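You operate a simulated robot arm through the tools that you are given. There is no shell and no other tool.

You are at the controls of a simulated robot arm. One attempt, no reset.

JOB
Gauge both shoes lying between the gauges; one under 3.0 mm goes in the RELINE tray.
Fine: a thicker one goes back on the bench; raise the arm after each reading.

It is judged by the outcome, as a careful person would: the job done as asked, and still so three seconds after it is handed in. It fails if anything else is knocked over, pushed out of place, dropped, spilled or broken.

ROBOT AND FRAMES
A 7-joint arm with a two-finger parallel gripper on a trunk, on a base that moves. Base frame: it is fixed to the floor where the robot stands at the start and does not move with it; the origin is under the middle of the robot, x ahead of it, y to its left, z up. Readings come in m, degrees, newtons and seconds.
With the tool pointing down near the work surface it reaches from about 0.4 to 0.76 m from the robot's upright axis, wherever it stands. Its first joint turns from -143.0 to 143.0 degrees. Places, roughly: bench top between the gauges [-2.2, 2.9, 0.9]; brake shoe [-2, 3, 1]; lining gauge arm [-2.2, 2.6, 1.1]; lining meter [-2.5, 2.7, 1]; saddle of the lining gauge [-2.2, 2.6, 0.9]; yellow tray marked RELINE [-2.3, 2.4, 0.9]; zero key [-2.3, 2.7, 0.9]. Payload 3 kg.
The tool frame sits at the grasp point between the pads (the TCP): z along the fingers, y along the line on which they close. The tips reach 0.03 m beyond it. Largest opening 0.11 m; finger width 0.02, thickness 0.01; the body of the gripper, 0.048 by 0.112 m, starts 0.055 m behind the TCP.
Orientation is that of the tool frame in the base frame, as a unit quaternion [x, y, z, w]. With the fingers straight down and closing along the base's y, the tool's x points along the base's -x, its y along +y and its z along -z.

CONTROLS
- The arm moves only by the tool apply_moves. Its argument "steps" is one flat list of numbers, 6 for each row, row after row: the shift along the tool's x, y, z in m, then the turn, a rotation vector about the tool's x, y, z in degrees. In form: [tx, ty, tz, ax, ay, az, tx, ty, tz, ax, ay, az, ...]. A call has 1 to 20 rows; each row is the pose to reach, as a shift and turn from the pose commanded when the call began, along the tool's axes at that moment. "fingers" is the finger opening in m, from 0 to 0.11, set as the call begins (left out, the last holds). A row lasts 0.2 s, in which the tool goes at most 0.05 m and 8.6 degrees; a call with a longer step from one row to the next is refused whole, and so is a gripper value outside its range. Where a pose cannot be reached the arm comes as near as it can. A force on the tool above 90 N (or 10 N above the force at the start of the call, whichever is more), or a blocked arm, ends the call early, and 0.2 s more pass. Each finger travels about 0.108 m/s and halts on what it meets, pressing with about 35 N; the grip force reading is that of the motor and also rises with nothing between the fingers. The clock runs only during rows and for 0.2 s after the last one: add rows that repeat a pose to give the fingers time. It gives the time, the measured TCP pose, the force on the tool (base axes), the opening and the grip force at its end, in the units of the frame above (readings bear some noise), with the torque about the TCP (base axes, N m) and any sound that the robot's microphone picked up.
- Cameras (640 x 400 px; columns grow to the right, rows downward): "scene" is now at [0.161, -0.0128, 1.6812]; the picture's right is [-0.15, -0.99, -0.00], its down [-0.69, 0.10, -0.71] and it looks along [0.70, -0.11, -0.70] (base axes); focal length 267 px, centre (320, 200). "wrist" rides on the gripper at [0.072, 0.017, -0.103] in the tool frame; the picture's right is [-0.23, 0.97, 0.00], its down [-0.76, -0.18, -0.62] and it looks along [-0.61, -0.14, 0.78] (tool axes); focal length 222 px, centre (320, 200). There is no depth. A picture from a camera that has moved, and an enlarged one, comes with that camera's place and axes in the base frame and with its lens.
- camera(camera): a new picture of that camera. It takes no simulated time.
- move_column(by): slides the trunk up (or, below 0, down) by that many m; the arm and the scene camera ride with it, the base frame stays. It gives what a move gives, with no picture.
- drive_base(legs): drives the robot by 1 to 6 legs, each [ahead, left, turn to the left] in m, m and degrees, along the robot's own axes; the way and the turn of a leg run together, so that a leg with both is an arc; at most 1.5 m and 180 degrees a leg. The arm and the cameras ride along, it lands a little off, and it stops where it bumps. It gives what a move gives.
- turn_head(pan, tilt): turns the head with the scene camera to pan (to the left, within 86 degrees either way) and tilt (down, from -29 to 69), counted from straight ahead of the robot. It gives what a move gives.
- close_up(camera, box): a new picture of the part [left, top, right, bottom] of that camera's present view, enlarged. It takes no simulated time.
- job_done(): hands the job in; it is judged then, once.

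Places have to be worked out from the pictures, the camera data and where the tool is seen. Open the gripper and draw the arm clear of the work before you hand the job in, unless the task says otherwise.

The tools are called after ">>>" as a command line: name --argument value ..., lists and objects as JSON in quotes. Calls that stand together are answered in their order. apply_moves: Moves the arm, as the interface text tells. Its arguments: {"type":"object","properties":{"steps":{"type":"array"},"fingers":{"type":"number"}},"required":["steps"]} The other tools are called the same way: move_column (by) moves the trunk up or down; drive_base (legs) drives the base; turn_head (pan, tilt) turns the head that bears the scene camera; camera (camera) takes a picture; close_up (camera, box) takes an enlarged picture of a part of a camera's view; job_done () hands the job in.

At the start:

```text
clock: 0.0
tcp_pos: [0.7488, -0.1288, 1.2162]
orientation: [-0.001, 1.0, 0.0, -0.001]
wrist_force: [-0.3, -0.3, -1.2]
wrist_torque: [-0.01, -0.01, 0.01]
opening: 0.1103
grasp_force: 0.1
trunk travel left (down, up): [-0.8, 0.09]
robot x, y, heading: [0.0018, 0.0022, -0.1]
head pan, tilt (commanded): [-8.5, 44.5]
```

scene: 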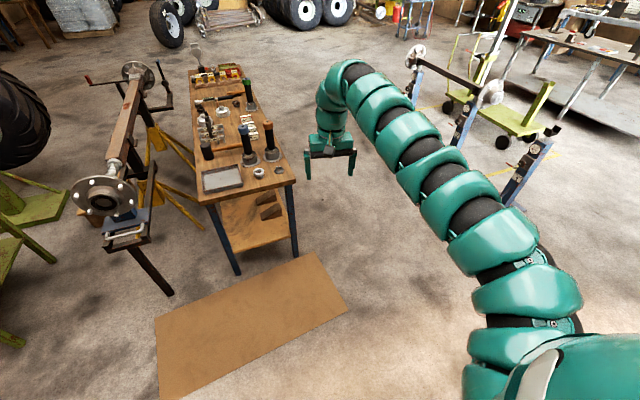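
wrist: 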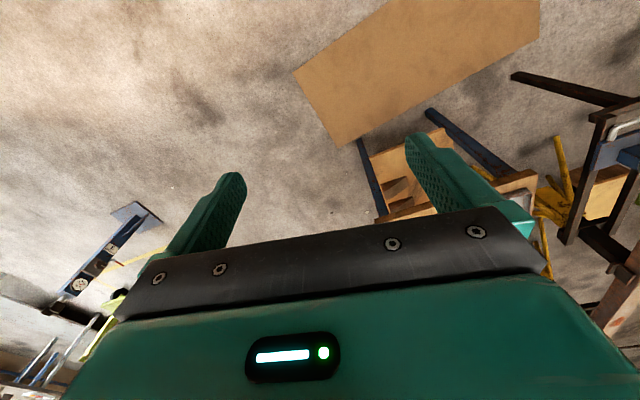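

The start pictures show a workshop ahead of the robot; the gauge bench is behind and to the left, around [-2.2, 2.8]. I turn the head to the left to look before driving.

>>> turn_head --pan 86 --tilt 25

```text
clock: 1.7
tcp_pos: [0.7491, -0.1278, 1.217]
orientation: [0.0, 1.0, -0.001, 0.0]
wrist_force: [1.4, -0.3, -0.1]
wrist_torque: [0.01, -0.02, -0.03]
opening: 0.1099
grasp_force: 0.1
trunk travel left (down, up): [-0.8, 0.09]
robot x, y, heading: [-0.0034, -0.0012, 0.0]
head pan, tilt (commanded): [85.9, 25.0]
```

Head is turned left; now I take a picture of that side.

>>> camera --camera "scene"

```text
taken
camera scene: at [0.0867, 0.0912, 1.7111], right [1.0, -0.07, 0.0], down [-0.03, -0.42, -0.91], along [0.06, 0.9, -0.42], focal length 267 px, centre (320, 200)
```

scene: 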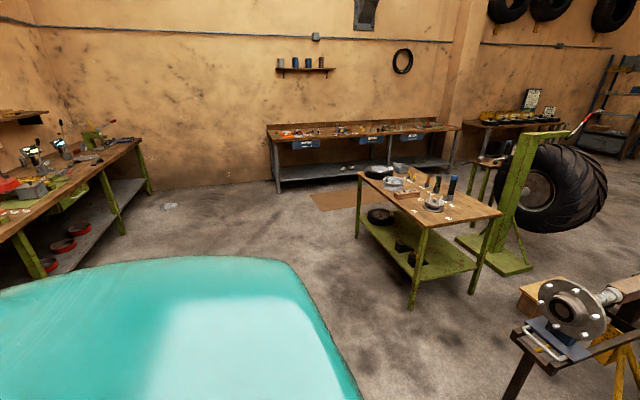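

The gauge bench is the green-legged one on the left of the picture, along the wall. The swing radius of the arm (~0.85 m) looks clear of the axle stand (~1.2 m away), so I turn the robot in place to the left.

>>> drive_base --legs '[[0, 0, 130]]'

>>> turn_head --pan 0 --tilt 25

>>> camera --camera "scene"

```text
clock: 7.5
tcp_pos: [-0.3831, 0.6571, 1.2166]
orientation: [0.906, -0.424, 0.0, 0.0]
wrist_force: [-0.6, 0.2, 0.0]
wrist_torque: [0.01, 0.0, 0.04]
opening: 0.11
grasp_force: 0.0
trunk travel left (down, up): [-0.8, 0.09]
robot x, y, heading: [0.0014, -0.0008, 129.9]
head pan, tilt (commanded): [85.9, 25.0]
```

```text
clock: 9.1
tcp_pos: [-0.3842, 0.6562, 1.2163]
orientation: [0.906, -0.423, 0.0, 0.0]
wrist_force: [-0.1, -0.1, 0.8]
wrist_torque: [0.03, 0.04, 0.03]
opening: 0.1104
grasp_force: 0.1
trunk travel left (down, up): [-0.8, 0.09]
robot x, y, heading: [0.0007, 0.0001, 130.3]
head pan, tilt (commanded): [0.0, 25.0]
```

```text
taken
camera scene: at [-0.1107, 0.1317, 1.7111], right [0.77, 0.64, 0.0], down [0.27, -0.32, -0.91], along [-0.58, 0.69, -0.42], focal length 267 px, centre (320, 200)
```

scene: 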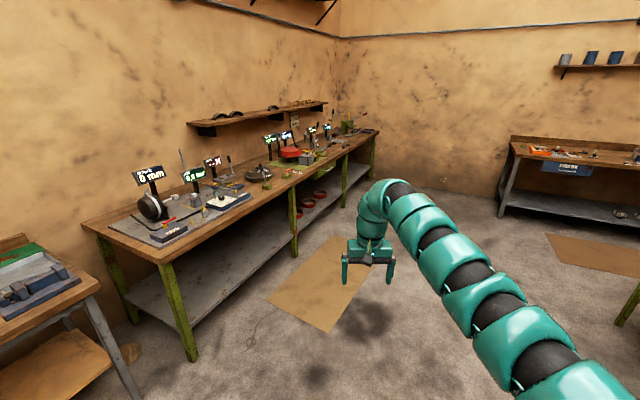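

The bench runs along the wall with several gauge stations; I zoom in on the far part, where the lining gauges should be.

>>> close_up --camera "scene" --box '[230, 100, 390, 200]'

>>> close_up --camera "scene" --box '[80, 140, 280, 265]'

```text
4.00 times, centred on (310, 150) of scene
camera zoom: at [-0.1107, 0.1317, 1.7111], right [0.77, 0.64, 0.0], down [0.27, -0.32, -0.91], along [-0.58, 0.69, -0.42], focal length 1069 px, centre (360, 400)
```

zoom: 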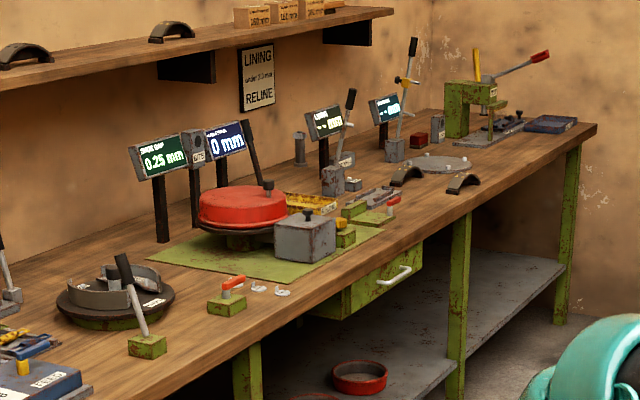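

```text
3.20 times, centred on (180, 202) of scene
camera zoom: at [-0.1107, 0.1317, 1.7111], right [0.77, 0.64, 0.0], down [0.27, -0.32, -0.91], along [-0.58, 0.69, -0.42], focal length 855 px, centre (768, 192)
```

zoom: 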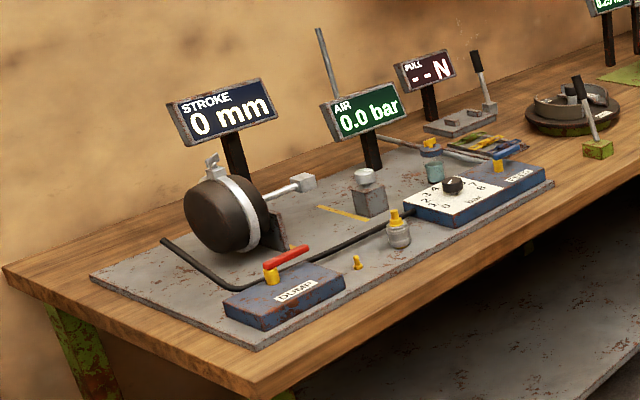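

The two lining gauges stand on the far end of this bench under the sign "LINING under 3.0 mm RELINE". The bench front edge runs from about [-1.37, 0.43] to [-2.24, 4.2] (13° off the y axis), so I drive to a stand-off at about [-0.7, 2.6] and turn to face the bench (heading ~193°).

>>> drive_base --legs '[[1.22, -0.568, 0], [1.22, -0.568, 0], [0, 0, 63]]'

>>> camera --camera "scene"

```text
clock: 24.8
tcp_pos: [-1.5266, 2.5456, 1.2164]
orientation: [0.995, 0.101, -0.001, 0.0]
wrist_force: [-0.4, 0.0, 0.1]
wrist_torque: [0.0, 0.0, 0.01]
opening: 0.1097
grasp_force: 0.1
trunk travel left (down, up): [-0.8, 0.09]
robot x, y, heading: [-0.7668, 2.573, -168.7]
head pan, tilt (commanded): [0.0, 25.0]
```

```text
taken
camera scene: at [-0.9367, 2.5353, 1.7111], right [-0.2, 0.98, 0.0], down [0.41, 0.08, -0.91], along [-0.89, -0.18, -0.42], focal length 267 px, centre (320, 200)
```

scene: 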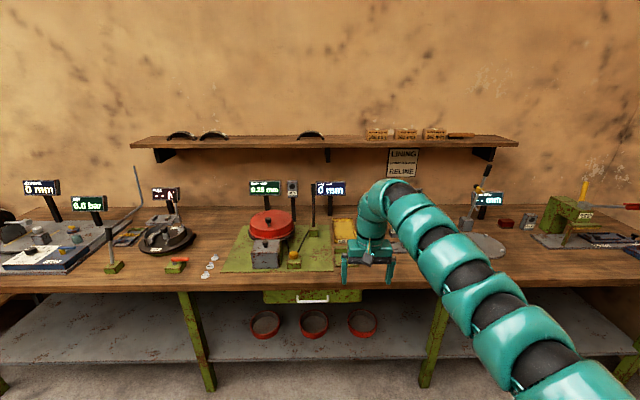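

The arm hides the gauges from this viewpoint. I zoom in on the visible region around the gauges first.

>>> close_up --camera "scene" --box '[320, 140, 560, 290]'

>>> camera --camera "wrist"

```text
2.67 times, centred on (440, 215) of scene
camera zoom: at [-0.9367, 2.5353, 1.7111], right [-0.2, 0.98, 0.0], down [0.41, 0.08, -0.91], along [-0.89, -0.18, -0.42], focal length 713 px, centre (0, 160)
```

zoom: 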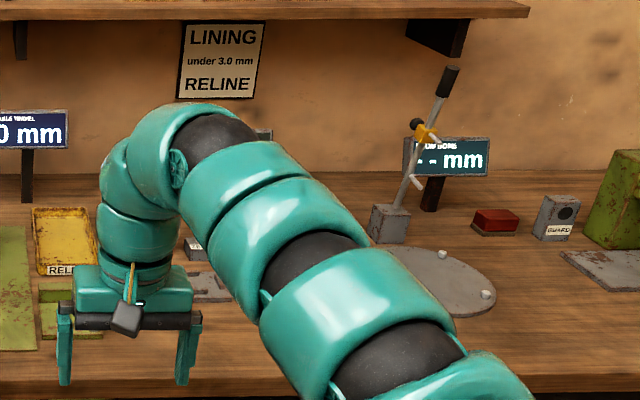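

```text
taken
camera wrist: at [-1.4533, 2.5457, 1.3196], right [-0.03, -1.0, 0.0], down [-0.78, 0.02, 0.62], along [-0.62, 0.02, -0.78], focal length 222 px, centre (320, 200)
```

wrist: 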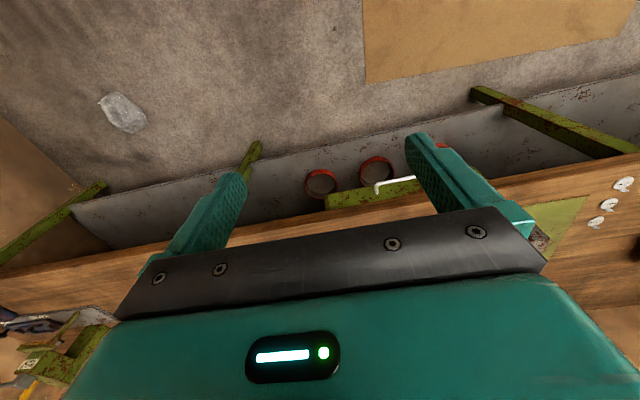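

The arm itself hides the lining gauge. I swing the arm about the robot's axis to its right (toward +y, free space at this stand-off) so the scene camera can see the gauge area.

>>> apply_moves --steps '[0.0089, -0.0466, 0, 0, 0, 3.6, 0.021, -0.0928, 0, 0, 0, 7.2, 0.0359, -0.1383, 0, 0, 0, 10.8, 0.0536, -0.1826, 0, 0, 0, 14.4, 0.0742, -0.2259, 0, 0, 0, 18, 0.0973, -0.2676, 0, 0, 0, 21.6, 0.1231, -0.308, 0, 0, 0, 25.2, 0.1513, -0.3465, 0, 0, 0, 28.8, 0.1819, -0.3832, 0, 0, 0, 32.4, 0.2148, -0.418, 0, 0, 0, 36, 0.2497, -0.4506, 0, 0, 0, 39.6, 0.2867, -0.4809, 0, 0, 0, 43.2, 0.3254, -0.5089, 0, 0, 0, 46.8, 0.3659, -0.5344, 0, 0, 0, 50.4, 0.4079, -0.5573, 0, 0, 0, 54]'

>>> camera --camera "scene"

```text
clock: 28.0
tcp_pos: [-1.1771, 3.2438, 1.233]
orientation: [0.933, -0.359, -0.012, 0.002]
wrist_force: [4.6, 1.8, 1.6]
wrist_torque: [-0.15, 0.43, 0.02]
opening: 0.1098
grasp_force: 0.1
out of reach, approached as far as the arm can: row 6, 7, 8, 9, 10, 11, 12, 13, 14, 15
trunk travel left (down, up): [-0.8, 0.09]
robot x, y, heading: [-0.7652, 2.5659, -168.7]
head pan, tilt (commanded): [0.0, 25.0]
```

```text
taken
camera scene: at [-0.9256, 2.5366, 1.7127], right [-0.2, 0.98, 0.0], down [0.41, 0.08, -0.91], along [-0.89, -0.18, -0.42], focal length 267 px, centre (320, 200)
```

scene: 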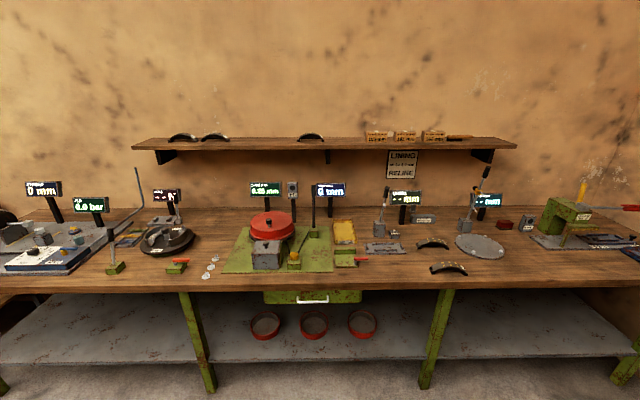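

Now the gauge area is fully visible. I zoom in on the lining gauge, shoes and tray.

>>> close_up --camera "scene" --box '[325, 185, 485, 285]'

>>> close_up --camera "scene" --box '[360, 180, 440, 230]'

>>> close_up --camera "scene" --box '[350, 225, 430, 275]'

```text
4.00 times, centred on (405, 235) of scene
camera zoom: at [-0.9256, 2.5366, 1.7127], right [-0.2, 0.98, 0.0], down [0.41, 0.08, -0.91], along [-0.89, -0.18, -0.42], focal length 1069 px, centre (-20, 60)
```

zoom: 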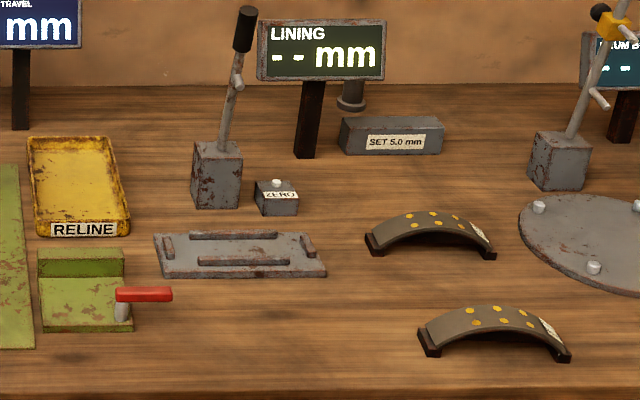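

```text
8.00 times, centred on (400, 205) of scene
camera zoom: at [-0.9256, 2.5366, 1.7127], right [-0.2, 0.98, 0.0], down [0.41, 0.08, -0.91], along [-0.89, -0.18, -0.42], focal length 2138 px, centre (-320, 160)
```

zoom: 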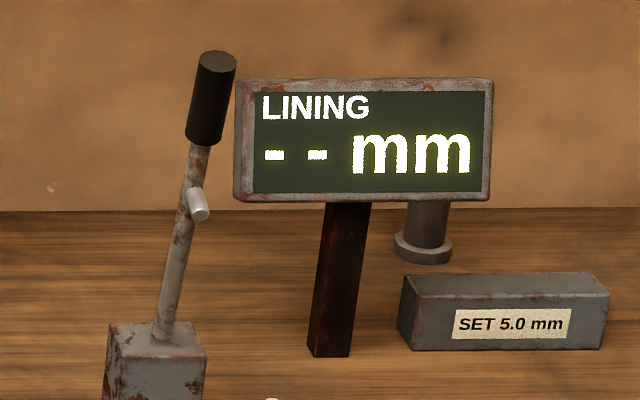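

```text
8.00 times, centred on (390, 250) of scene
camera zoom: at [-0.9256, 2.5366, 1.7127], right [-0.2, 0.98, 0.0], down [0.41, 0.08, -0.91], along [-0.89, -0.18, -0.42], focal length 2138 px, centre (-240, -200)
```

zoom: 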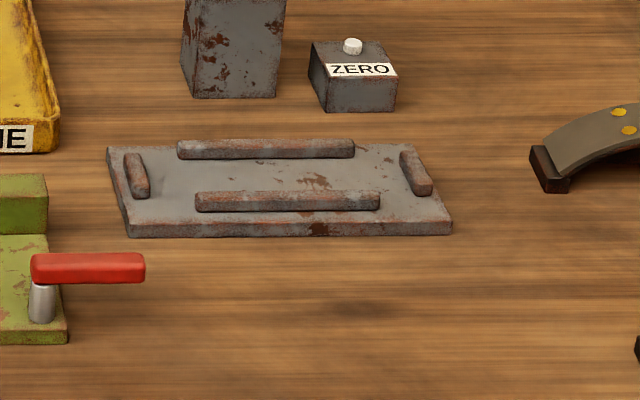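

The picture shows the layout: LINING meter reading "--", gauge arm upright on its block at about [-2.24, 2.61], saddle at about [-2.10, 2.64], ZERO key at about [-2.25, 2.69], SET 5.0 mm block behind, RELINE tray at about [-2.23, 2.42], shoes at about [-2.19, 2.88] and [-1.99, 2.92]. I bring the arm back toward the front, tucked and higher, before driving closer.

>>> apply_moves --steps '[0.015, 0.035, -0.008, 0, 0, -2.5, 0.03, 0.07, -0.017, 0, 0, -5, 0.045, 0.105, -0.025, 0, 0, -7.5, 0.06, 0.14, -0.033, 0, 0, -10, 0.075, 0.175, -0.042, 0, 0, -12.5, 0.09, 0.21, -0.05, 0, 0, -15, 0.105, 0.245, -0.058, 0, 0, -17.5, 0.12, 0.28, -0.067, 0, 0, -20, 0.135, 0.315, -0.075, 0, 0, -22.5, 0.15, 0.35, -0.083, 0, 0, -25, 0.165, 0.385, -0.092, 0, 0, -27.5, 0.181, 0.42, -0.1, 0, 0, -30]'

>>> camera --camera "scene"

```text
clock: 30.6
tcp_pos: [-1.4771, 2.8677, 1.2546]
orientation: [0.993, -0.115, -0.002, 0.001]
wrist_force: [-0.4, 0.1, -0.1]
wrist_torque: [0.04, -0.02, -0.02]
opening: 0.1099
grasp_force: 0.0
out of reach, approached as far as the arm can: row 1, 2, 3, 4, 5, 6, 7, 8, 9, 10, 11, 12
trunk travel left (down, up): [-0.8, 0.09]
robot x, y, heading: [-0.765, 2.5677, -168.5]
head pan, tilt (commanded): [0.0, 25.0]
```

```text
taken
camera scene: at [-0.9387, 2.5333, 1.7108], right [-0.2, 0.98, 0.0], down [0.42, 0.08, -0.91], along [-0.89, -0.18, -0.42], focal length 267 px, centre (320, 200)
```

scene: 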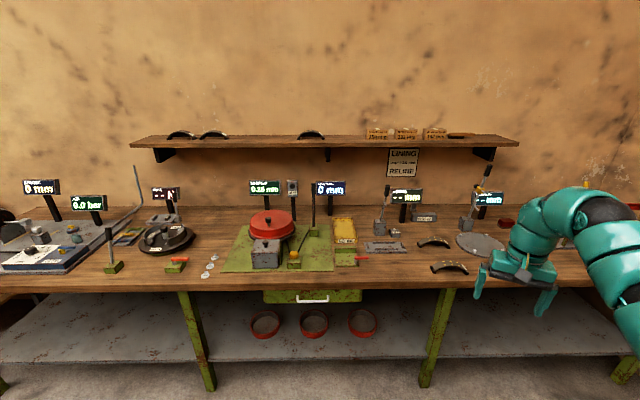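

The arm lagged behind the commanded pose (limits far out to the right), but now the view is clear. I bring the tool back straight ahead in a comfortable pose to see how the arm follows.

>>> apply_moves --steps '[0.0217, 0.036, 0, 0, 0, -3, 0.0435, 0.072, 0, 0, 0, -6, 0.065, 0.108, 0, 0, 0, -9, 0.087, 0.144, 0, 0, 0, -12, 0.109, 0.18, 0, 0, 0, -15, 0.13, 0.216, 0, 0, 0, -18, 0.152, 0.252, 0, 0, 0, -21, 0.174, 0.288, 0, 0, 0, -24.5, 0.174, 0.288, 0, 0, 0, -24.5]'

```text
clock: 32.6
tcp_pos: [-1.4425, 2.5003, 1.2506]
orientation: [0.995, 0.103, 0.0, 0.001]
wrist_force: [-0.3, 0.1, -1.0]
wrist_torque: [-0.01, 0.0, 0.02]
opening: 0.1102
grasp_force: 0.1
out of reach, approached as far as the arm can: row 1, 2, 3, 4, 5, 6, 7, 8, 9
trunk travel left (down, up): [-0.8, 0.09]
robot x, y, heading: [-0.7668, 2.5721, -168.7]
head pan, tilt (commanded): [0.0, 25.0]
```

The arm can't fold in further at this height, so I raise the trunk by its remaining 0.09 m; fingertips will then be ~1.31 m, well above the gauge arm top (~1.19 m). Then I drive to about [-1.5, 2.75].

>>> move_column --by 0.088

>>> drive_base --legs '[[0.62, -0.318, 2]]'

>>> camera --camera "scene"

>>> camera --camera "wrist"

```text
clock: 33.8
tcp_pos: [-1.4441, 2.4997, 1.3384]
orientation: [0.995, 0.104, -0.001, 0.001]
wrist_force: [-0.3, -0.5, 0.2]
wrist_torque: [0.0, -0.03, 0.02]
opening: 0.1099
grasp_force: 0.1
trunk travel left (down, up): [-0.888, 0.002]
robot x, y, heading: [-0.7674, 2.5688, -168.8]
head pan, tilt (commanded): [0.0, 25.0]
```

```text
clock: 37.7
tcp_pos: [-2.117, 2.6822, 1.3391]
orientation: [0.994, 0.112, -0.001, 0.002]
wrist_force: [0.6, -0.2, -0.2]
wrist_torque: [0.0, -0.02, 0.01]
opening: 0.11
grasp_force: 0.0
trunk travel left (down, up): [-0.888, 0.002]
robot x, y, heading: [-1.4396, 2.7633, -167.6]
head pan, tilt (commanded): [0.0, 25.0]
```

```text
taken
camera scene: at [-1.6117, 2.727, 1.799], right [-0.21, 0.98, 0.0], down [0.41, 0.09, -0.91], along [-0.89, -0.19, -0.42], focal length 267 px, centre (320, 200)
```

scene: 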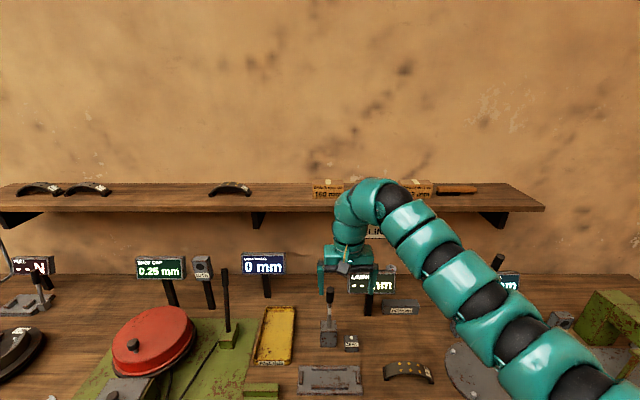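

```text
taken
camera wrist: at [-2.0428, 2.6825, 1.4416], right [0.0, -1.0, 0.0], down [-0.78, 0.01, 0.62], along [-0.62, 0.0, -0.78], focal length 222 px, centre (320, 200)
```

wrist: 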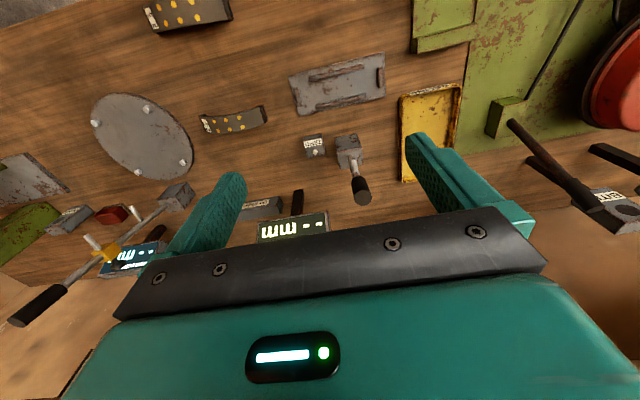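

The wrist camera gives a good top view. I tilt the head down to get a second, steeper view of the same objects for triangulation.

>>> turn_head --pan 0 --tilt 50

>>> camera --camera "scene"

>>> close_up --camera "wrist" --box '[80, 0, 480, 250]'

```text
clock: 38.6
tcp_pos: [-2.1165, 2.6822, 1.3388]
orientation: [0.994, 0.112, -0.001, 0.001]
wrist_force: [-0.4, 0.6, 0.3]
wrist_torque: [0.03, -0.02, 0.01]
opening: 0.11
grasp_force: 0.0
trunk travel left (down, up): [-0.888, 0.002]
robot x, y, heading: [-1.4427, 2.7662, -167.7]
head pan, tilt (commanded): [0.0, 50.0]
```

```text
taken
camera scene: at [-1.5965, 2.7301, 1.7617], right [-0.21, 0.98, 0.0], down [0.75, 0.16, -0.64], along [-0.63, -0.14, -0.77], focal length 267 px, centre (320, 200)
```

scene: 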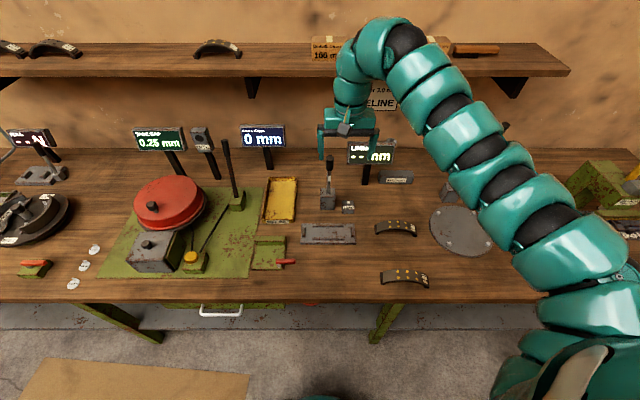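

```text
1.60 times, centred on (280, 125) of wrist
camera zoom: at [-2.0424, 2.6824, 1.4417], right [0.0, -1.0, 0.0], down [-0.78, 0.01, 0.62], along [-0.62, 0.0, -0.78], focal length 355 px, centre (384, 320)
```

zoom: 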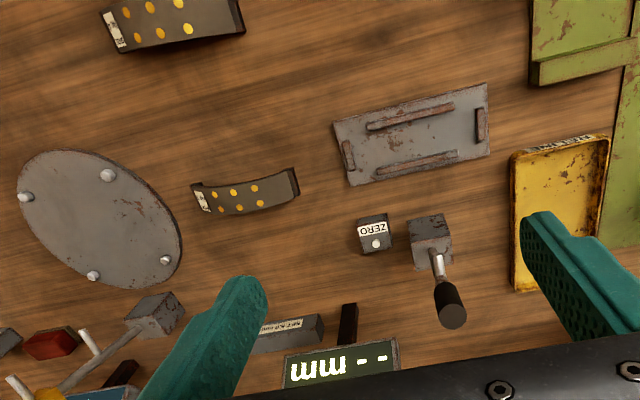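

Both views agree well: saddle centre ≈ [-2.156, 2.639] with its top near z ≈ 0.88. I take close-ups from the scene camera to refine heights.

>>> close_up --camera "scene" --box '[260, 130, 460, 255]'

>>> close_up --camera "scene" --box '[290, 200, 450, 300]'

>>> close_up --camera "wrist" --box '[260, 20, 420, 120]'

>>> close_up --camera "wrist" --box '[280, 110, 440, 210]'

```text
3.20 times, centred on (360, 192) of scene
camera zoom: at [-1.5965, 2.7301, 1.7617], right [-0.21, 0.98, 0.0], down [0.75, 0.16, -0.64], along [-0.63, -0.14, -0.77], focal length 855 px, centre (192, 224)
```

zoom: 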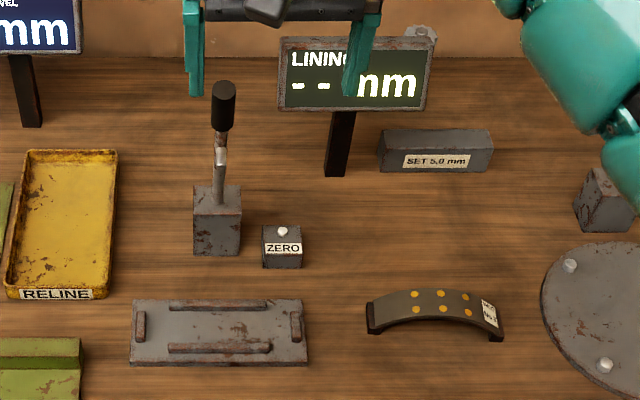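

```text
4.00 times, centred on (370, 250) of scene
camera zoom: at [-1.5965, 2.7301, 1.7617], right [-0.21, 0.98, 0.0], down [0.75, 0.16, -0.64], along [-0.63, -0.14, -0.77], focal length 1069 px, centre (120, 0)
```

zoom: 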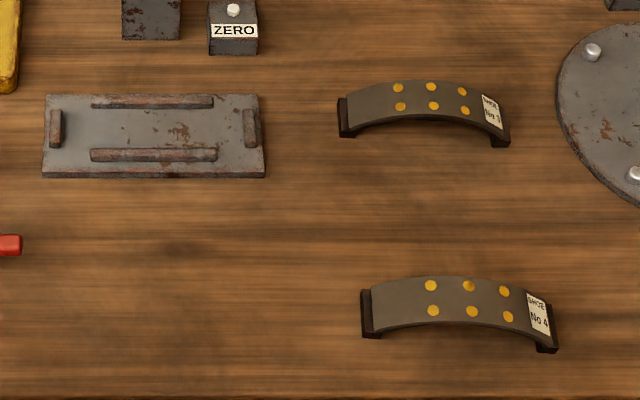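

```text
4.00 times, centred on (340, 70) of wrist
camera zoom: at [-2.0424, 2.6824, 1.4417], right [0.0, -1.0, 0.0], down [-0.78, 0.01, 0.62], along [-0.62, 0.0, -0.78], focal length 888 px, centre (240, 720)
```

zoom: 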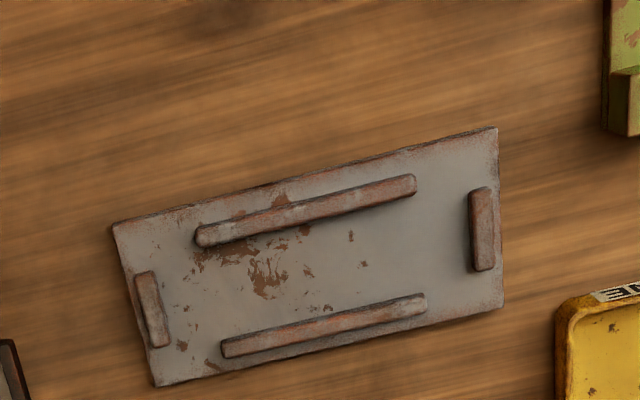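

```text
4.00 times, centred on (360, 160) of wrist
camera zoom: at [-2.0424, 2.6824, 1.4417], right [0.0, -1.0, 0.0], down [-0.78, 0.01, 0.62], along [-0.62, 0.0, -0.78], focal length 888 px, centre (160, 360)
```

zoom: 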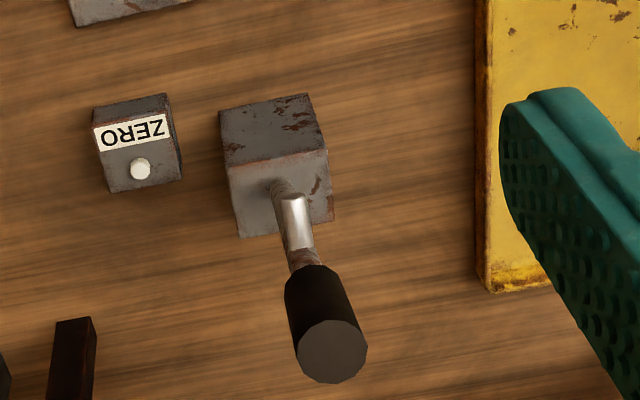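

Triangulation of the saddle corners is consistent: saddle top z ≈ 0.885, centre [-2.158, 2.641], long axis at 12.8° to y, gap between rails about 0.05 m. Now I take wrist close-ups of the shoes for the same precision.

>>> close_up --camera "wrist" --box '[180, 80, 300, 155]'

>>> close_up --camera "wrist" --box '[130, 0, 250, 75]'

>>> close_up --camera "scene" --box '[365, 210, 445, 260]'

>>> close_up --camera "scene" --box '[365, 250, 445, 300]'

```text
5.33 times, centred on (240, 118) of wrist
camera zoom: at [-2.0424, 2.6824, 1.4417], right [0.0, -1.0, 0.0], down [-0.78, 0.01, 0.62], along [-0.62, 0.0, -0.78], focal length 1185 px, centre (747, 640)
```

zoom: 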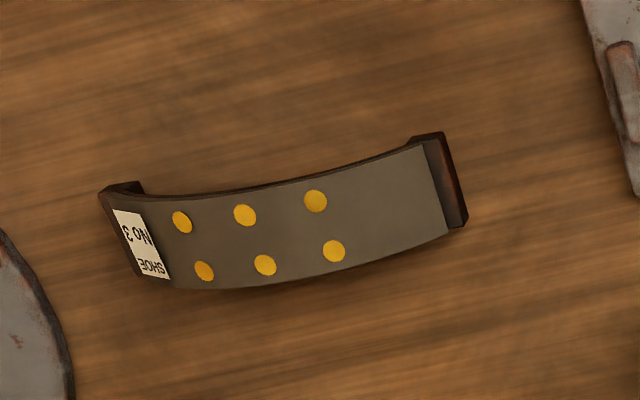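

```text
5.33 times, centred on (190, 38) of wrist
camera zoom: at [-2.0424, 2.6824, 1.4417], right [0.0, -1.0, 0.0], down [-0.78, 0.01, 0.62], along [-0.62, 0.0, -0.78], focal length 1185 px, centre (1013, 1067)
```

zoom: 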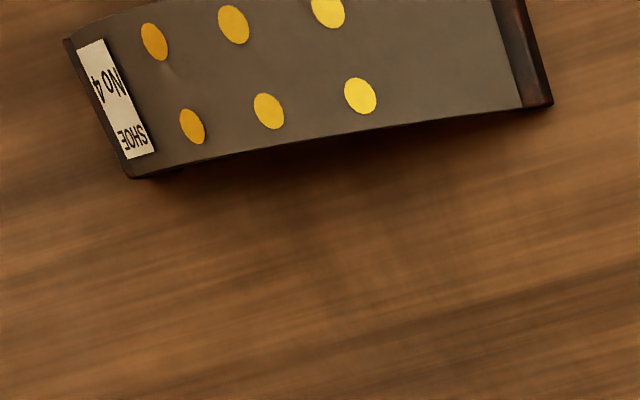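

```text
8.00 times, centred on (405, 235) of scene
camera zoom: at [-1.5965, 2.7301, 1.7617], right [-0.21, 0.98, 0.0], down [0.75, 0.16, -0.64], along [-0.63, -0.14, -0.77], focal length 2138 px, centre (-360, -80)
```

zoom: 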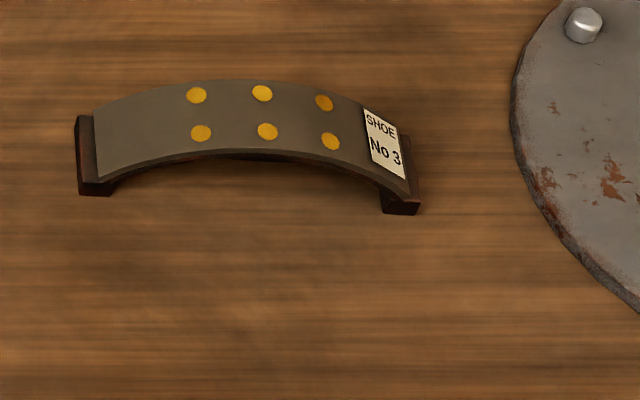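

```text
8.00 times, centred on (405, 275) of scene
camera zoom: at [-1.5965, 2.7301, 1.7617], right [-0.21, 0.98, 0.0], down [0.75, 0.16, -0.64], along [-0.63, -0.14, -0.77], focal length 2138 px, centre (-360, -400)
```

zoom: 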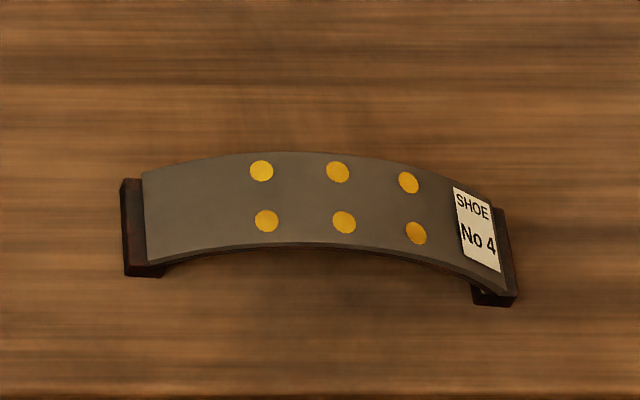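

Measured so far: shoe No 3 crown centre ≈ [-2.230, 2.898, 0.924] (axis 8.9° off y), width ≈ 0.04, length ≈ 0.163; gauge arm handle top ≈ [-2.236, 2.622, 1.197], pivot block ≈ [-2.296, 2.61], bench top z ≈ 0.875. I tilt the head fully down to see how much room the base has to the bench.

>>> turn_head --pan 0 --tilt 69

>>> camera --camera "scene"

```text
clock: 39.4
tcp_pos: [-2.1173, 2.6832, 1.3397]
orientation: [0.994, 0.113, -0.001, 0.002]
wrist_force: [-0.2, 0.8, -0.3]
wrist_torque: [0.0, 0.03, 0.03]
opening: 0.1101
grasp_force: 0.1
trunk travel left (down, up): [-0.888, 0.002]
robot x, y, heading: [-1.4437, 2.762, -167.9]
head pan, tilt (commanded): [0.0, 68.8]
```

```text
taken
camera scene: at [-1.5759, 2.7346, 1.7397], right [-0.21, 0.98, 0.0], down [0.91, 0.2, -0.36], along [-0.35, -0.08, -0.93], focal length 267 px, centre (320, 200)
```

scene: 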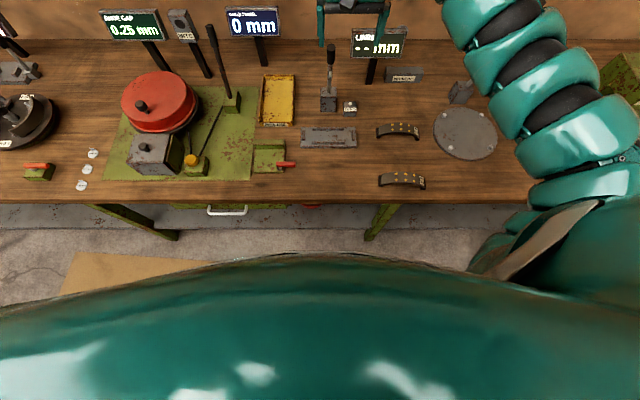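

The body hides the base itself, but the axis is still ~0.47 m from the bench edge. Tray and shoes need ~0.16 m closer; the gripper tips at 1.31 m pass above the gauge arm (1.20 m) and stop short of the shelf (front edge x ≈ -2.57). I creep forward in two legs.

>>> drive_base --legs '[[0.08, 0.014, 0.6], [0.08, 0.014, 0]]'

>>> turn_head --pan 0 --tilt 50

>>> camera --camera "scene"

>>> camera --camera "wrist"

```text
clock: 41.1
tcp_pos: [-2.2652, 2.6147, 1.3384]
orientation: [0.993, 0.116, 0.0, 0.002]
wrist_force: [-0.4, 0.8, -0.3]
wrist_torque: [0.01, -0.01, -0.01]
opening: 0.11
grasp_force: 0.2
trunk travel left (down, up): [-0.888, 0.002]
robot x, y, heading: [-1.5904, 2.7027, -167.2]
head pan, tilt (commanded): [0.0, 68.8]
```

```text
clock: 41.9
tcp_pos: [-2.2651, 2.6166, 1.339]
orientation: [0.993, 0.116, 0.0, 0.002]
wrist_force: [-0.1, 0.1, -0.8]
wrist_torque: [0.0, 0.04, -0.01]
opening: 0.1101
grasp_force: 0.0
trunk travel left (down, up): [-0.888, 0.002]
robot x, y, heading: [-1.5892, 2.6999, -167.3]
head pan, tilt (commanded): [0.0, 50.0]
```

```text
taken
camera scene: at [-1.7435, 2.6677, 1.7616], right [-0.22, 0.97, 0.0], down [0.75, 0.17, -0.64], along [-0.63, -0.14, -0.77], focal length 267 px, centre (320, 200)
```

scene: 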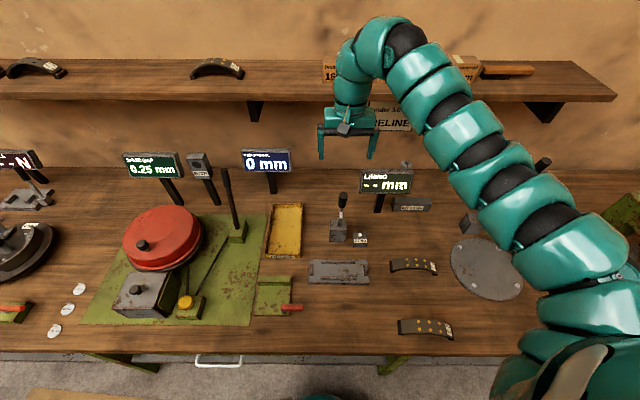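

```text
taken
camera wrist: at [-2.1891, 2.6164, 1.4418], right [0.0, -1.0, 0.0], down [-0.78, 0.0, 0.62], along [-0.62, 0.0, -0.78], focal length 222 px, centre (320, 200)
```

wrist: 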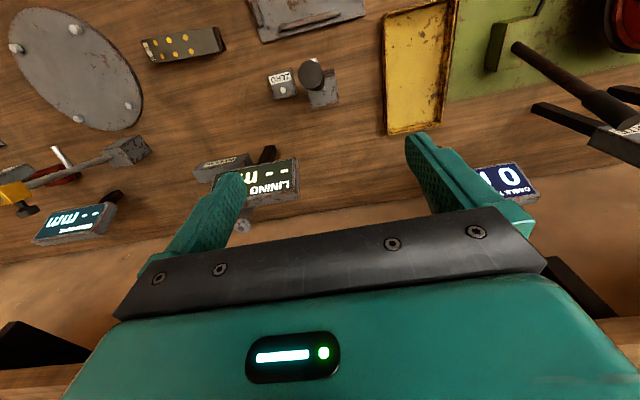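

No bump; robot now at [-1.589, 2.70]. I take close-ups from both cameras to refine the gauge-arm handle position from this stance.

>>> close_up --camera "scene" --box '[300, 160, 460, 260]'

>>> close_up --camera "wrist" --box '[250, 40, 370, 115]'

```text
4.00 times, centred on (380, 210) of scene
camera zoom: at [-1.7435, 2.6677, 1.7616], right [-0.22, 0.97, 0.0], down [0.75, 0.17, -0.64], along [-0.63, -0.14, -0.77], focal length 1069 px, centre (80, 160)
```

zoom: 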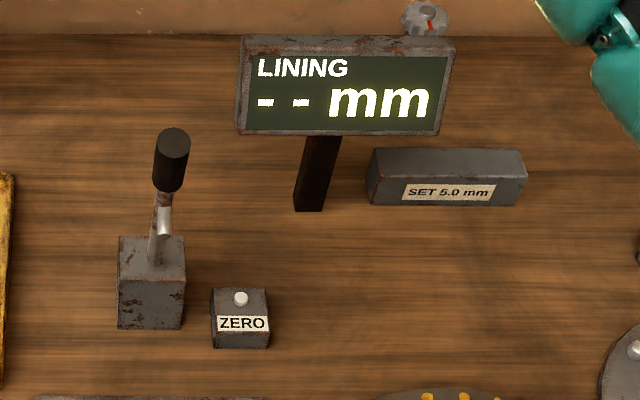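

```text
5.33 times, centred on (310, 78) of wrist
camera zoom: at [-2.1891, 2.6164, 1.4418], right [0.0, -1.0, 0.0], down [-0.78, 0.0, 0.62], along [-0.62, 0.0, -0.78], focal length 1185 px, centre (373, 853)
```

zoom: 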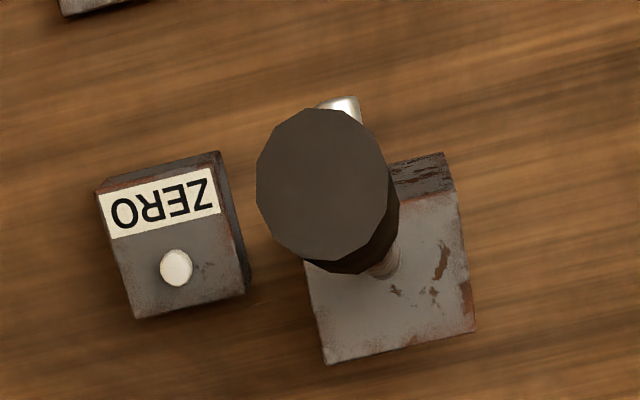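

The handle top triangulates to [-2.228, 2.625, 1.207], leaning ~16° toward the robot from pivot block top centre [-2.299, 2.609, 0.959]. Before approaching, I test a small downward move to see whether the commanded pose matches the measured one after the out-of-reach commands.

>>> apply_moves --steps '[0, 0, 0.015, 0, 0, 0, 0, 0, 0.03, 0, 0, 0, 0, 0, 0.03, 0, 0, 0]'

```text
clock: 42.7
tcp_pos: [-2.2653, 2.6177, 1.3325]
orientation: [0.993, 0.114, 0.002, 0.001]
wrist_force: [0.7, 0.8, 0.5]
wrist_torque: [-0.02, -0.02, 0.03]
opening: 0.1099
grasp_force: 0.0
out of reach, approached as far as the arm can: row 1, 2, 3
trunk travel left (down, up): [-0.888, 0.002]
robot x, y, heading: [-1.5904, 2.7021, -167.1]
head pan, tilt (commanded): [0.0, 50.0]
```

The commanded pose is stale (well inside the unreachable region), so I back the base off 0.2 m to sort out the arm in free space, away from the gauge arm.

>>> drive_base --legs '[[-0.2, 0, 0]]'

>>> apply_moves --steps '[0, 0, 0.04, 0, 0, 0, 0, 0, 0.08, 0, 0, 0, 0, 0, 0.12, 0, 0, 0, 0, 0, 0.16, 0, 0, 0, 0, 0, 0.16, 0, 0, 0]'

```text
clock: 44.3
tcp_pos: [-2.0728, 2.6596, 1.3337]
orientation: [0.993, 0.116, 0.0, 0.002]
wrist_force: [-0.7, -0.7, -0.6]
wrist_torque: [0.01, 0.01, 0.01]
opening: 0.1102
grasp_force: 0.0
trunk travel left (down, up): [-0.888, 0.002]
robot x, y, heading: [-1.4, 2.7453, -166.9]
head pan, tilt (commanded): [0.0, 50.0]
```

```text
clock: 45.5
tcp_pos: [-2.0999, 2.6604, 1.1759]
orientation: [0.993, 0.116, 0.001, 0.003]
wrist_force: [-0.2, -0.5, -0.3]
wrist_torque: [0.0, 0.0, 0.0]
opening: 0.1099
grasp_force: 0.0
out of reach, approached as far as the arm can: row 1, 2, 3, 4, 5
trunk travel left (down, up): [-0.888, 0.002]
robot x, y, heading: [-1.4, 2.7483, -167.0]
head pan, tilt (commanded): [0.0, 50.0]
```

The arm followed down to z=1.176 but still reports out of reach. I test an outward shift (tool -x) to see when the commanded pose becomes reachable.

>>> apply_moves --steps '[-0.03, 0, 0, 0, 0, 0, -0.06, 0, 0, 0, 0, 0, -0.06, 0, 0, 0, 0, 0]'

```text
clock: 46.3
tcp_pos: [-2.158, 2.6444, 1.176]
orientation: [0.993, 0.116, 0.001, 0.003]
wrist_force: [-0.2, 0.2, -0.3]
wrist_torque: [0.01, 0.01, -0.02]
opening: 0.1102
grasp_force: 0.0
trunk travel left (down, up): [-0.888, 0.002]
robot x, y, heading: [-1.402, 2.7458, -167.1]
head pan, tilt (commanded): [0.0, 50.0]
```

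Now the commanded pose is in sync (it moved exactly as asked). I back the base another 0.06 m for clearance from the gauge arm, then lower and test how far in the arm can come at lower height.

>>> drive_base --legs '[[-0.07, 0, 0]]'

>>> apply_moves --steps '[0, 0, 0.04, 0, 0, 0, 0, 0, 0.08, 0, 0, 0, 0, 0, 0.12, 0, 0, 0, 0, 0, 0.15, 0, 0, 0, 0.03, 0, 0.15, 0, 0, 0, 0.06, 0, 0.15, 0, 0, 0, 0.09, 0, 0.15, 0, 0, 0, 0.12, 0, 0.15, 0, 0, 0, 0.12, 0, 0.15, 0, 0, 0]'

```text
clock: 47.3
tcp_pos: [-2.0906, 2.664, 1.1766]
orientation: [0.993, 0.116, -0.001, 0.002]
wrist_force: [0.9, -0.1, 0.3]
wrist_torque: [0.0, 0.02, 0.01]
opening: 0.1098
grasp_force: 0.1
trunk travel left (down, up): [-0.888, 0.002]
robot x, y, heading: [-1.33, 2.7615, -167.2]
head pan, tilt (commanded): [0.0, 50.0]
```

```text
clock: 49.3
tcp_pos: [-1.9736, 2.6902, 1.0273]
orientation: [0.993, 0.115, 0.001, 0.001]
wrist_force: [-0.3, 0.3, 0.6]
wrist_torque: [-0.01, 0.0, -0.01]
opening: 0.11
grasp_force: 0.0
trunk travel left (down, up): [-0.888, 0.002]
robot x, y, heading: [-1.3275, 2.7628, -167.0]
head pan, tilt (commanded): [0.0, 50.0]
```

At z=1.027 the arm comes in to r=0.65 without trouble. I test the mid-arc pose (z≈1.115 at the same radius), needed for swinging the gauge arm.

>>> apply_moves --steps '[0, 0, -0.03, 0, 0, 0, 0, 0, -0.06, 0, 0, 0, 0, 0, -0.09, 0, 0, 0, 0, 0, -0.09, 0, 0, 0]'

```text
clock: 50.3
tcp_pos: [-1.9837, 2.6854, 1.0919]
orientation: [0.993, 0.115, -0.001, 0.002]
wrist_force: [0.8, -0.3, 0.4]
wrist_torque: [0.0, 0.01, 0.01]
opening: 0.1099
grasp_force: 0.0
out of reach, approached as far as the arm can: row 3, 4
trunk travel left (down, up): [-0.888, 0.002]
robot x, y, heading: [-1.3285, 2.7628, -167.1]
head pan, tilt (commanded): [0.0, 50.0]
```

The inner limit at z≈1.09 is r≈0.66, so to swing the gauge arm through its arc I want the pivot at ~0.84 m from the axis. I drive 0.14 m ahead (tool stays ~0.12 m in front of the handle).

>>> drive_base --legs '[[0.14, 0, 0]]'

>>> apply_moves --steps '[-0.01, 0, -0.02, 0, 0, 0, -0.02, 0, -0.05, 0, 0, 0, -0.02, 0, -0.05, 0, 0, 0]'

>>> camera --camera "scene"

>>> camera --camera "wrist"

```text
clock: 51.6
tcp_pos: [-2.1205, 2.6516, 1.0917]
orientation: [0.993, 0.116, 0.001, 0.002]
wrist_force: [0.2, 0.1, -1.4]
wrist_torque: [-0.02, -0.02, 0.02]
opening: 0.11
grasp_force: 0.1
trunk travel left (down, up): [-0.888, 0.002]
robot x, y, heading: [-1.4656, 2.7309, -167.1]
head pan, tilt (commanded): [0.0, 50.0]
```

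```text
clock: 52.4
tcp_pos: [-2.1513, 2.6413, 1.1318]
orientation: [0.993, 0.116, -0.001, 0.002]
wrist_force: [-0.7, 0.5, 0.6]
wrist_torque: [0.02, -0.01, 0.01]
opening: 0.1099
grasp_force: 0.1
out of reach, approached as far as the arm can: row 1, 2, 3
trunk travel left (down, up): [-0.888, 0.002]
robot x, y, heading: [-1.4662, 2.7337, -167.0]
head pan, tilt (commanded): [0.0, 50.0]
```

```text
taken
camera scene: at [-1.6185, 2.6955, 1.7616], right [-0.23, 0.97, 0.0], down [0.75, 0.17, -0.64], along [-0.63, -0.14, -0.77], focal length 267 px, centre (320, 200)
```

scene: 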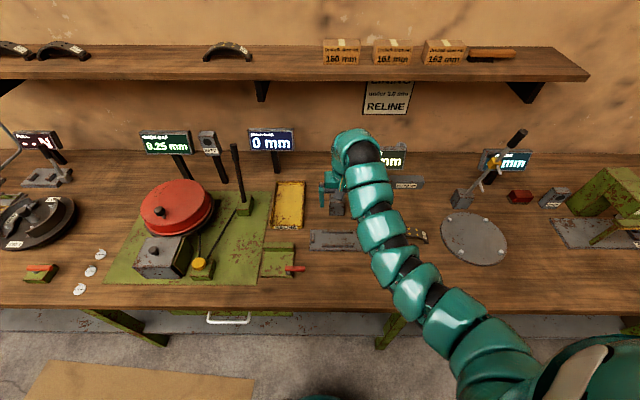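

```text
taken
camera wrist: at [-2.0762, 2.6432, 1.2345], right [0.0, -1.0, 0.0], down [-0.78, 0.0, 0.62], along [-0.62, 0.0, -0.78], focal length 222 px, centre (320, 200)
```

wrist: 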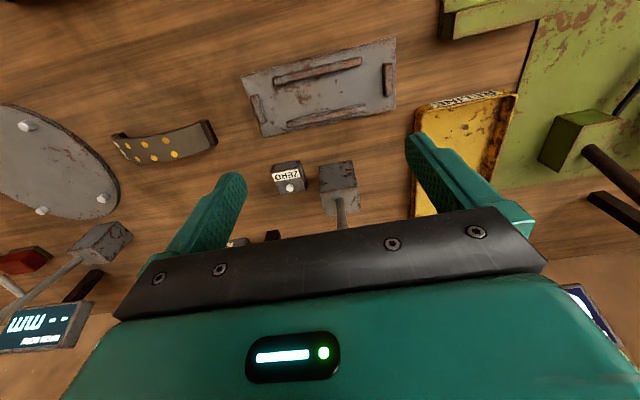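

I estimate the commanded pose at about [-2.132, 2.657, 1.167] (arm clipped at its inner limit). I nudge outward by 0.035 m to re-sync before entering the handle between the fingers.

>>> apply_moves --steps '[-0.02, 0.002, -0.004, 0, 0, 0, -0.037, 0.003, -0.008, 0, 0, 0, -0.037, 0.003, -0.008, 0, 0, 0]'

```text
clock: 53.1
tcp_pos: [-2.1698, 2.6345, 1.1386]
orientation: [0.993, 0.117, 0.012, -0.001]
wrist_force: [42.2, 17.5, 5.7]
wrist_torque: [-1.18, 3.12, -0.49]
opening: 0.1101
grasp_force: 0.0
trunk travel left (down, up): [-0.888, 0.002]
robot x, y, heading: [-1.4642, 2.7331, -167.3]
head pan, tilt (commanded): [0.0, 50.0]
stopped in row 3: the force on the tool passed its limit at 95 N (the readings are from after the stop); the commanded pose is now the measured one
```

The tool touched something at ~z 1.21 (torque puts the contact ~0.074 m above the TCP, on the hand's front side) – the handle top against the gripper body. I back off toward the robot right away and check the gauge arm.

>>> apply_moves --steps '[0.015, 0, 0, 0, 0, 0, 0.025, 0, 0.01, 0, 0, 0, 0.035, 0, 0.03, 0, 0, 0, 0.035, 0, 0.03, 0, 0, 0]'

>>> camera --camera "scene"

>>> camera --camera "wrist"

```text
clock: 54.1
tcp_pos: [-2.144, 2.6389, 1.1064]
orientation: [0.993, 0.118, 0.011, 0.0]
wrist_force: [-0.3, -0.6, -1.3]
wrist_torque: [0.03, 0.0, 0.06]
opening: 0.1096
grasp_force: 0.1
trunk travel left (down, up): [-0.888, 0.002]
robot x, y, heading: [-1.467, 2.7287, -167.0]
head pan, tilt (commanded): [0.0, 50.0]
```

```text
taken
camera scene: at [-1.6173, 2.6966, 1.7617], right [-0.22, 0.97, 0.0], down [0.75, 0.17, -0.64], along [-0.63, -0.14, -0.77], focal length 267 px, centre (320, 200)
```

scene: 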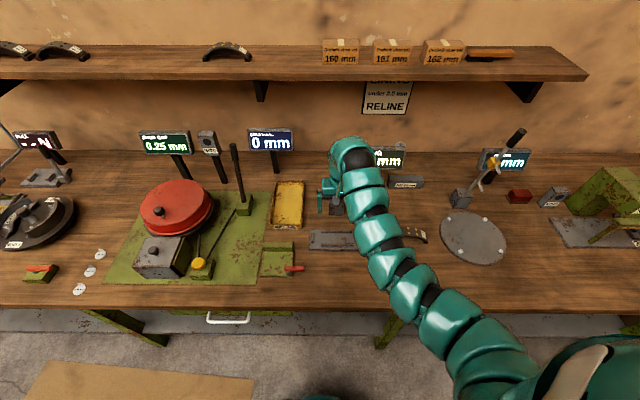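

```text
taken
camera wrist: at [-2.0727, 2.6393, 1.2116], right [0.01, -1.0, 0.0], down [-0.8, -0.01, 0.61], along [-0.61, 0.0, -0.8], focal length 222 px, centre (320, 200)
```

wrist: 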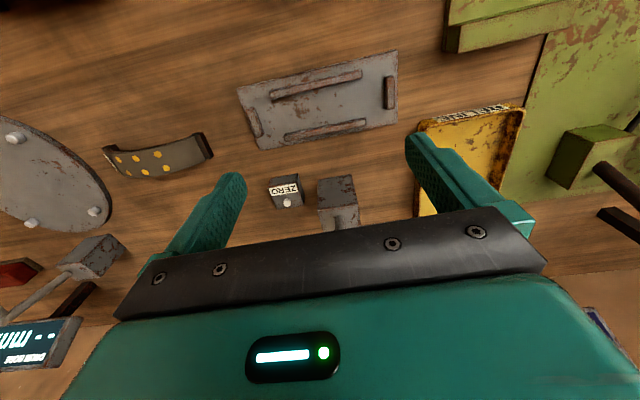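

Clear now. I check the gauge arm's condition in a close-up.

>>> close_up --camera "scene" --box '[290, 130, 450, 230]'

>>> close_up --camera "wrist" --box '[230, 150, 390, 250]'

```text
4.00 times, centred on (370, 180) of scene
camera zoom: at [-1.6173, 2.6966, 1.7617], right [-0.22, 0.97, 0.0], down [0.75, 0.17, -0.64], along [-0.63, -0.14, -0.77], focal length 1069 px, centre (120, 280)
```

zoom: 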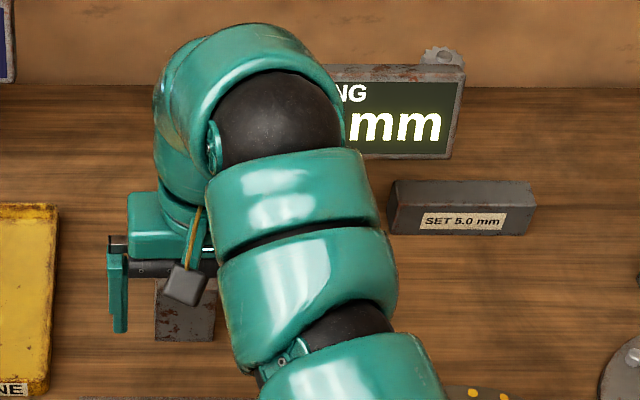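

```text
4.00 times, centred on (310, 200) of wrist
camera zoom: at [-2.0727, 2.6393, 1.2116], right [0.01, -1.0, 0.0], down [-0.8, -0.01, 0.61], along [-0.61, 0.0, -0.8], focal length 888 px, centre (360, 200)
```

zoom: 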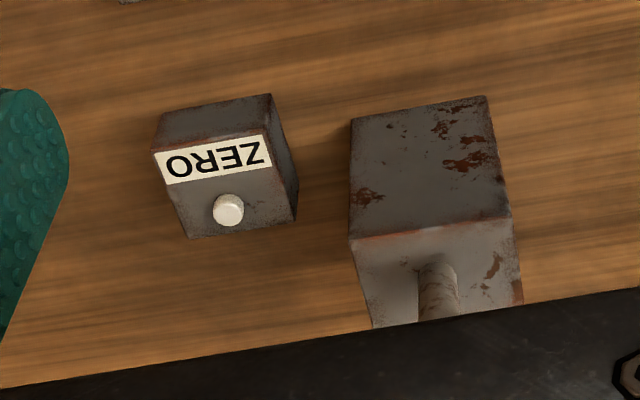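

The ZERO key and pivot block look undisturbed and the lever is still in place. This time I go up first (TCP z ≈ 1.2, so the gripper body clears the handle top), and only then out over the handle.

>>> apply_moves --steps '[0, 0, -0.03, 0, -0.4, 0, -0.005, 0, -0.06, 0, -0.8, 0, -0.015, 0, -0.09, 0, -1.25, 0, -0.025, 0, -0.1, 0, -1.25, 0, -0.025, 0, -0.1, 0, -1.25, 0]'

```text
clock: 55.4
tcp_pos: [-2.172, 2.6324, 1.205]
orientation: [0.993, 0.117, 0.001, 0.001]
wrist_force: [0.2, 0.3, -0.2]
wrist_torque: [-0.01, 0.01, 0.03]
opening: 0.11
grasp_force: 0.1
out of reach, approached as far as the arm can: row 1, 2
trunk travel left (down, up): [-0.888, 0.002]
robot x, y, heading: [-1.4684, 2.7307, -167.2]
head pan, tilt (commanded): [0.0, 50.0]
```

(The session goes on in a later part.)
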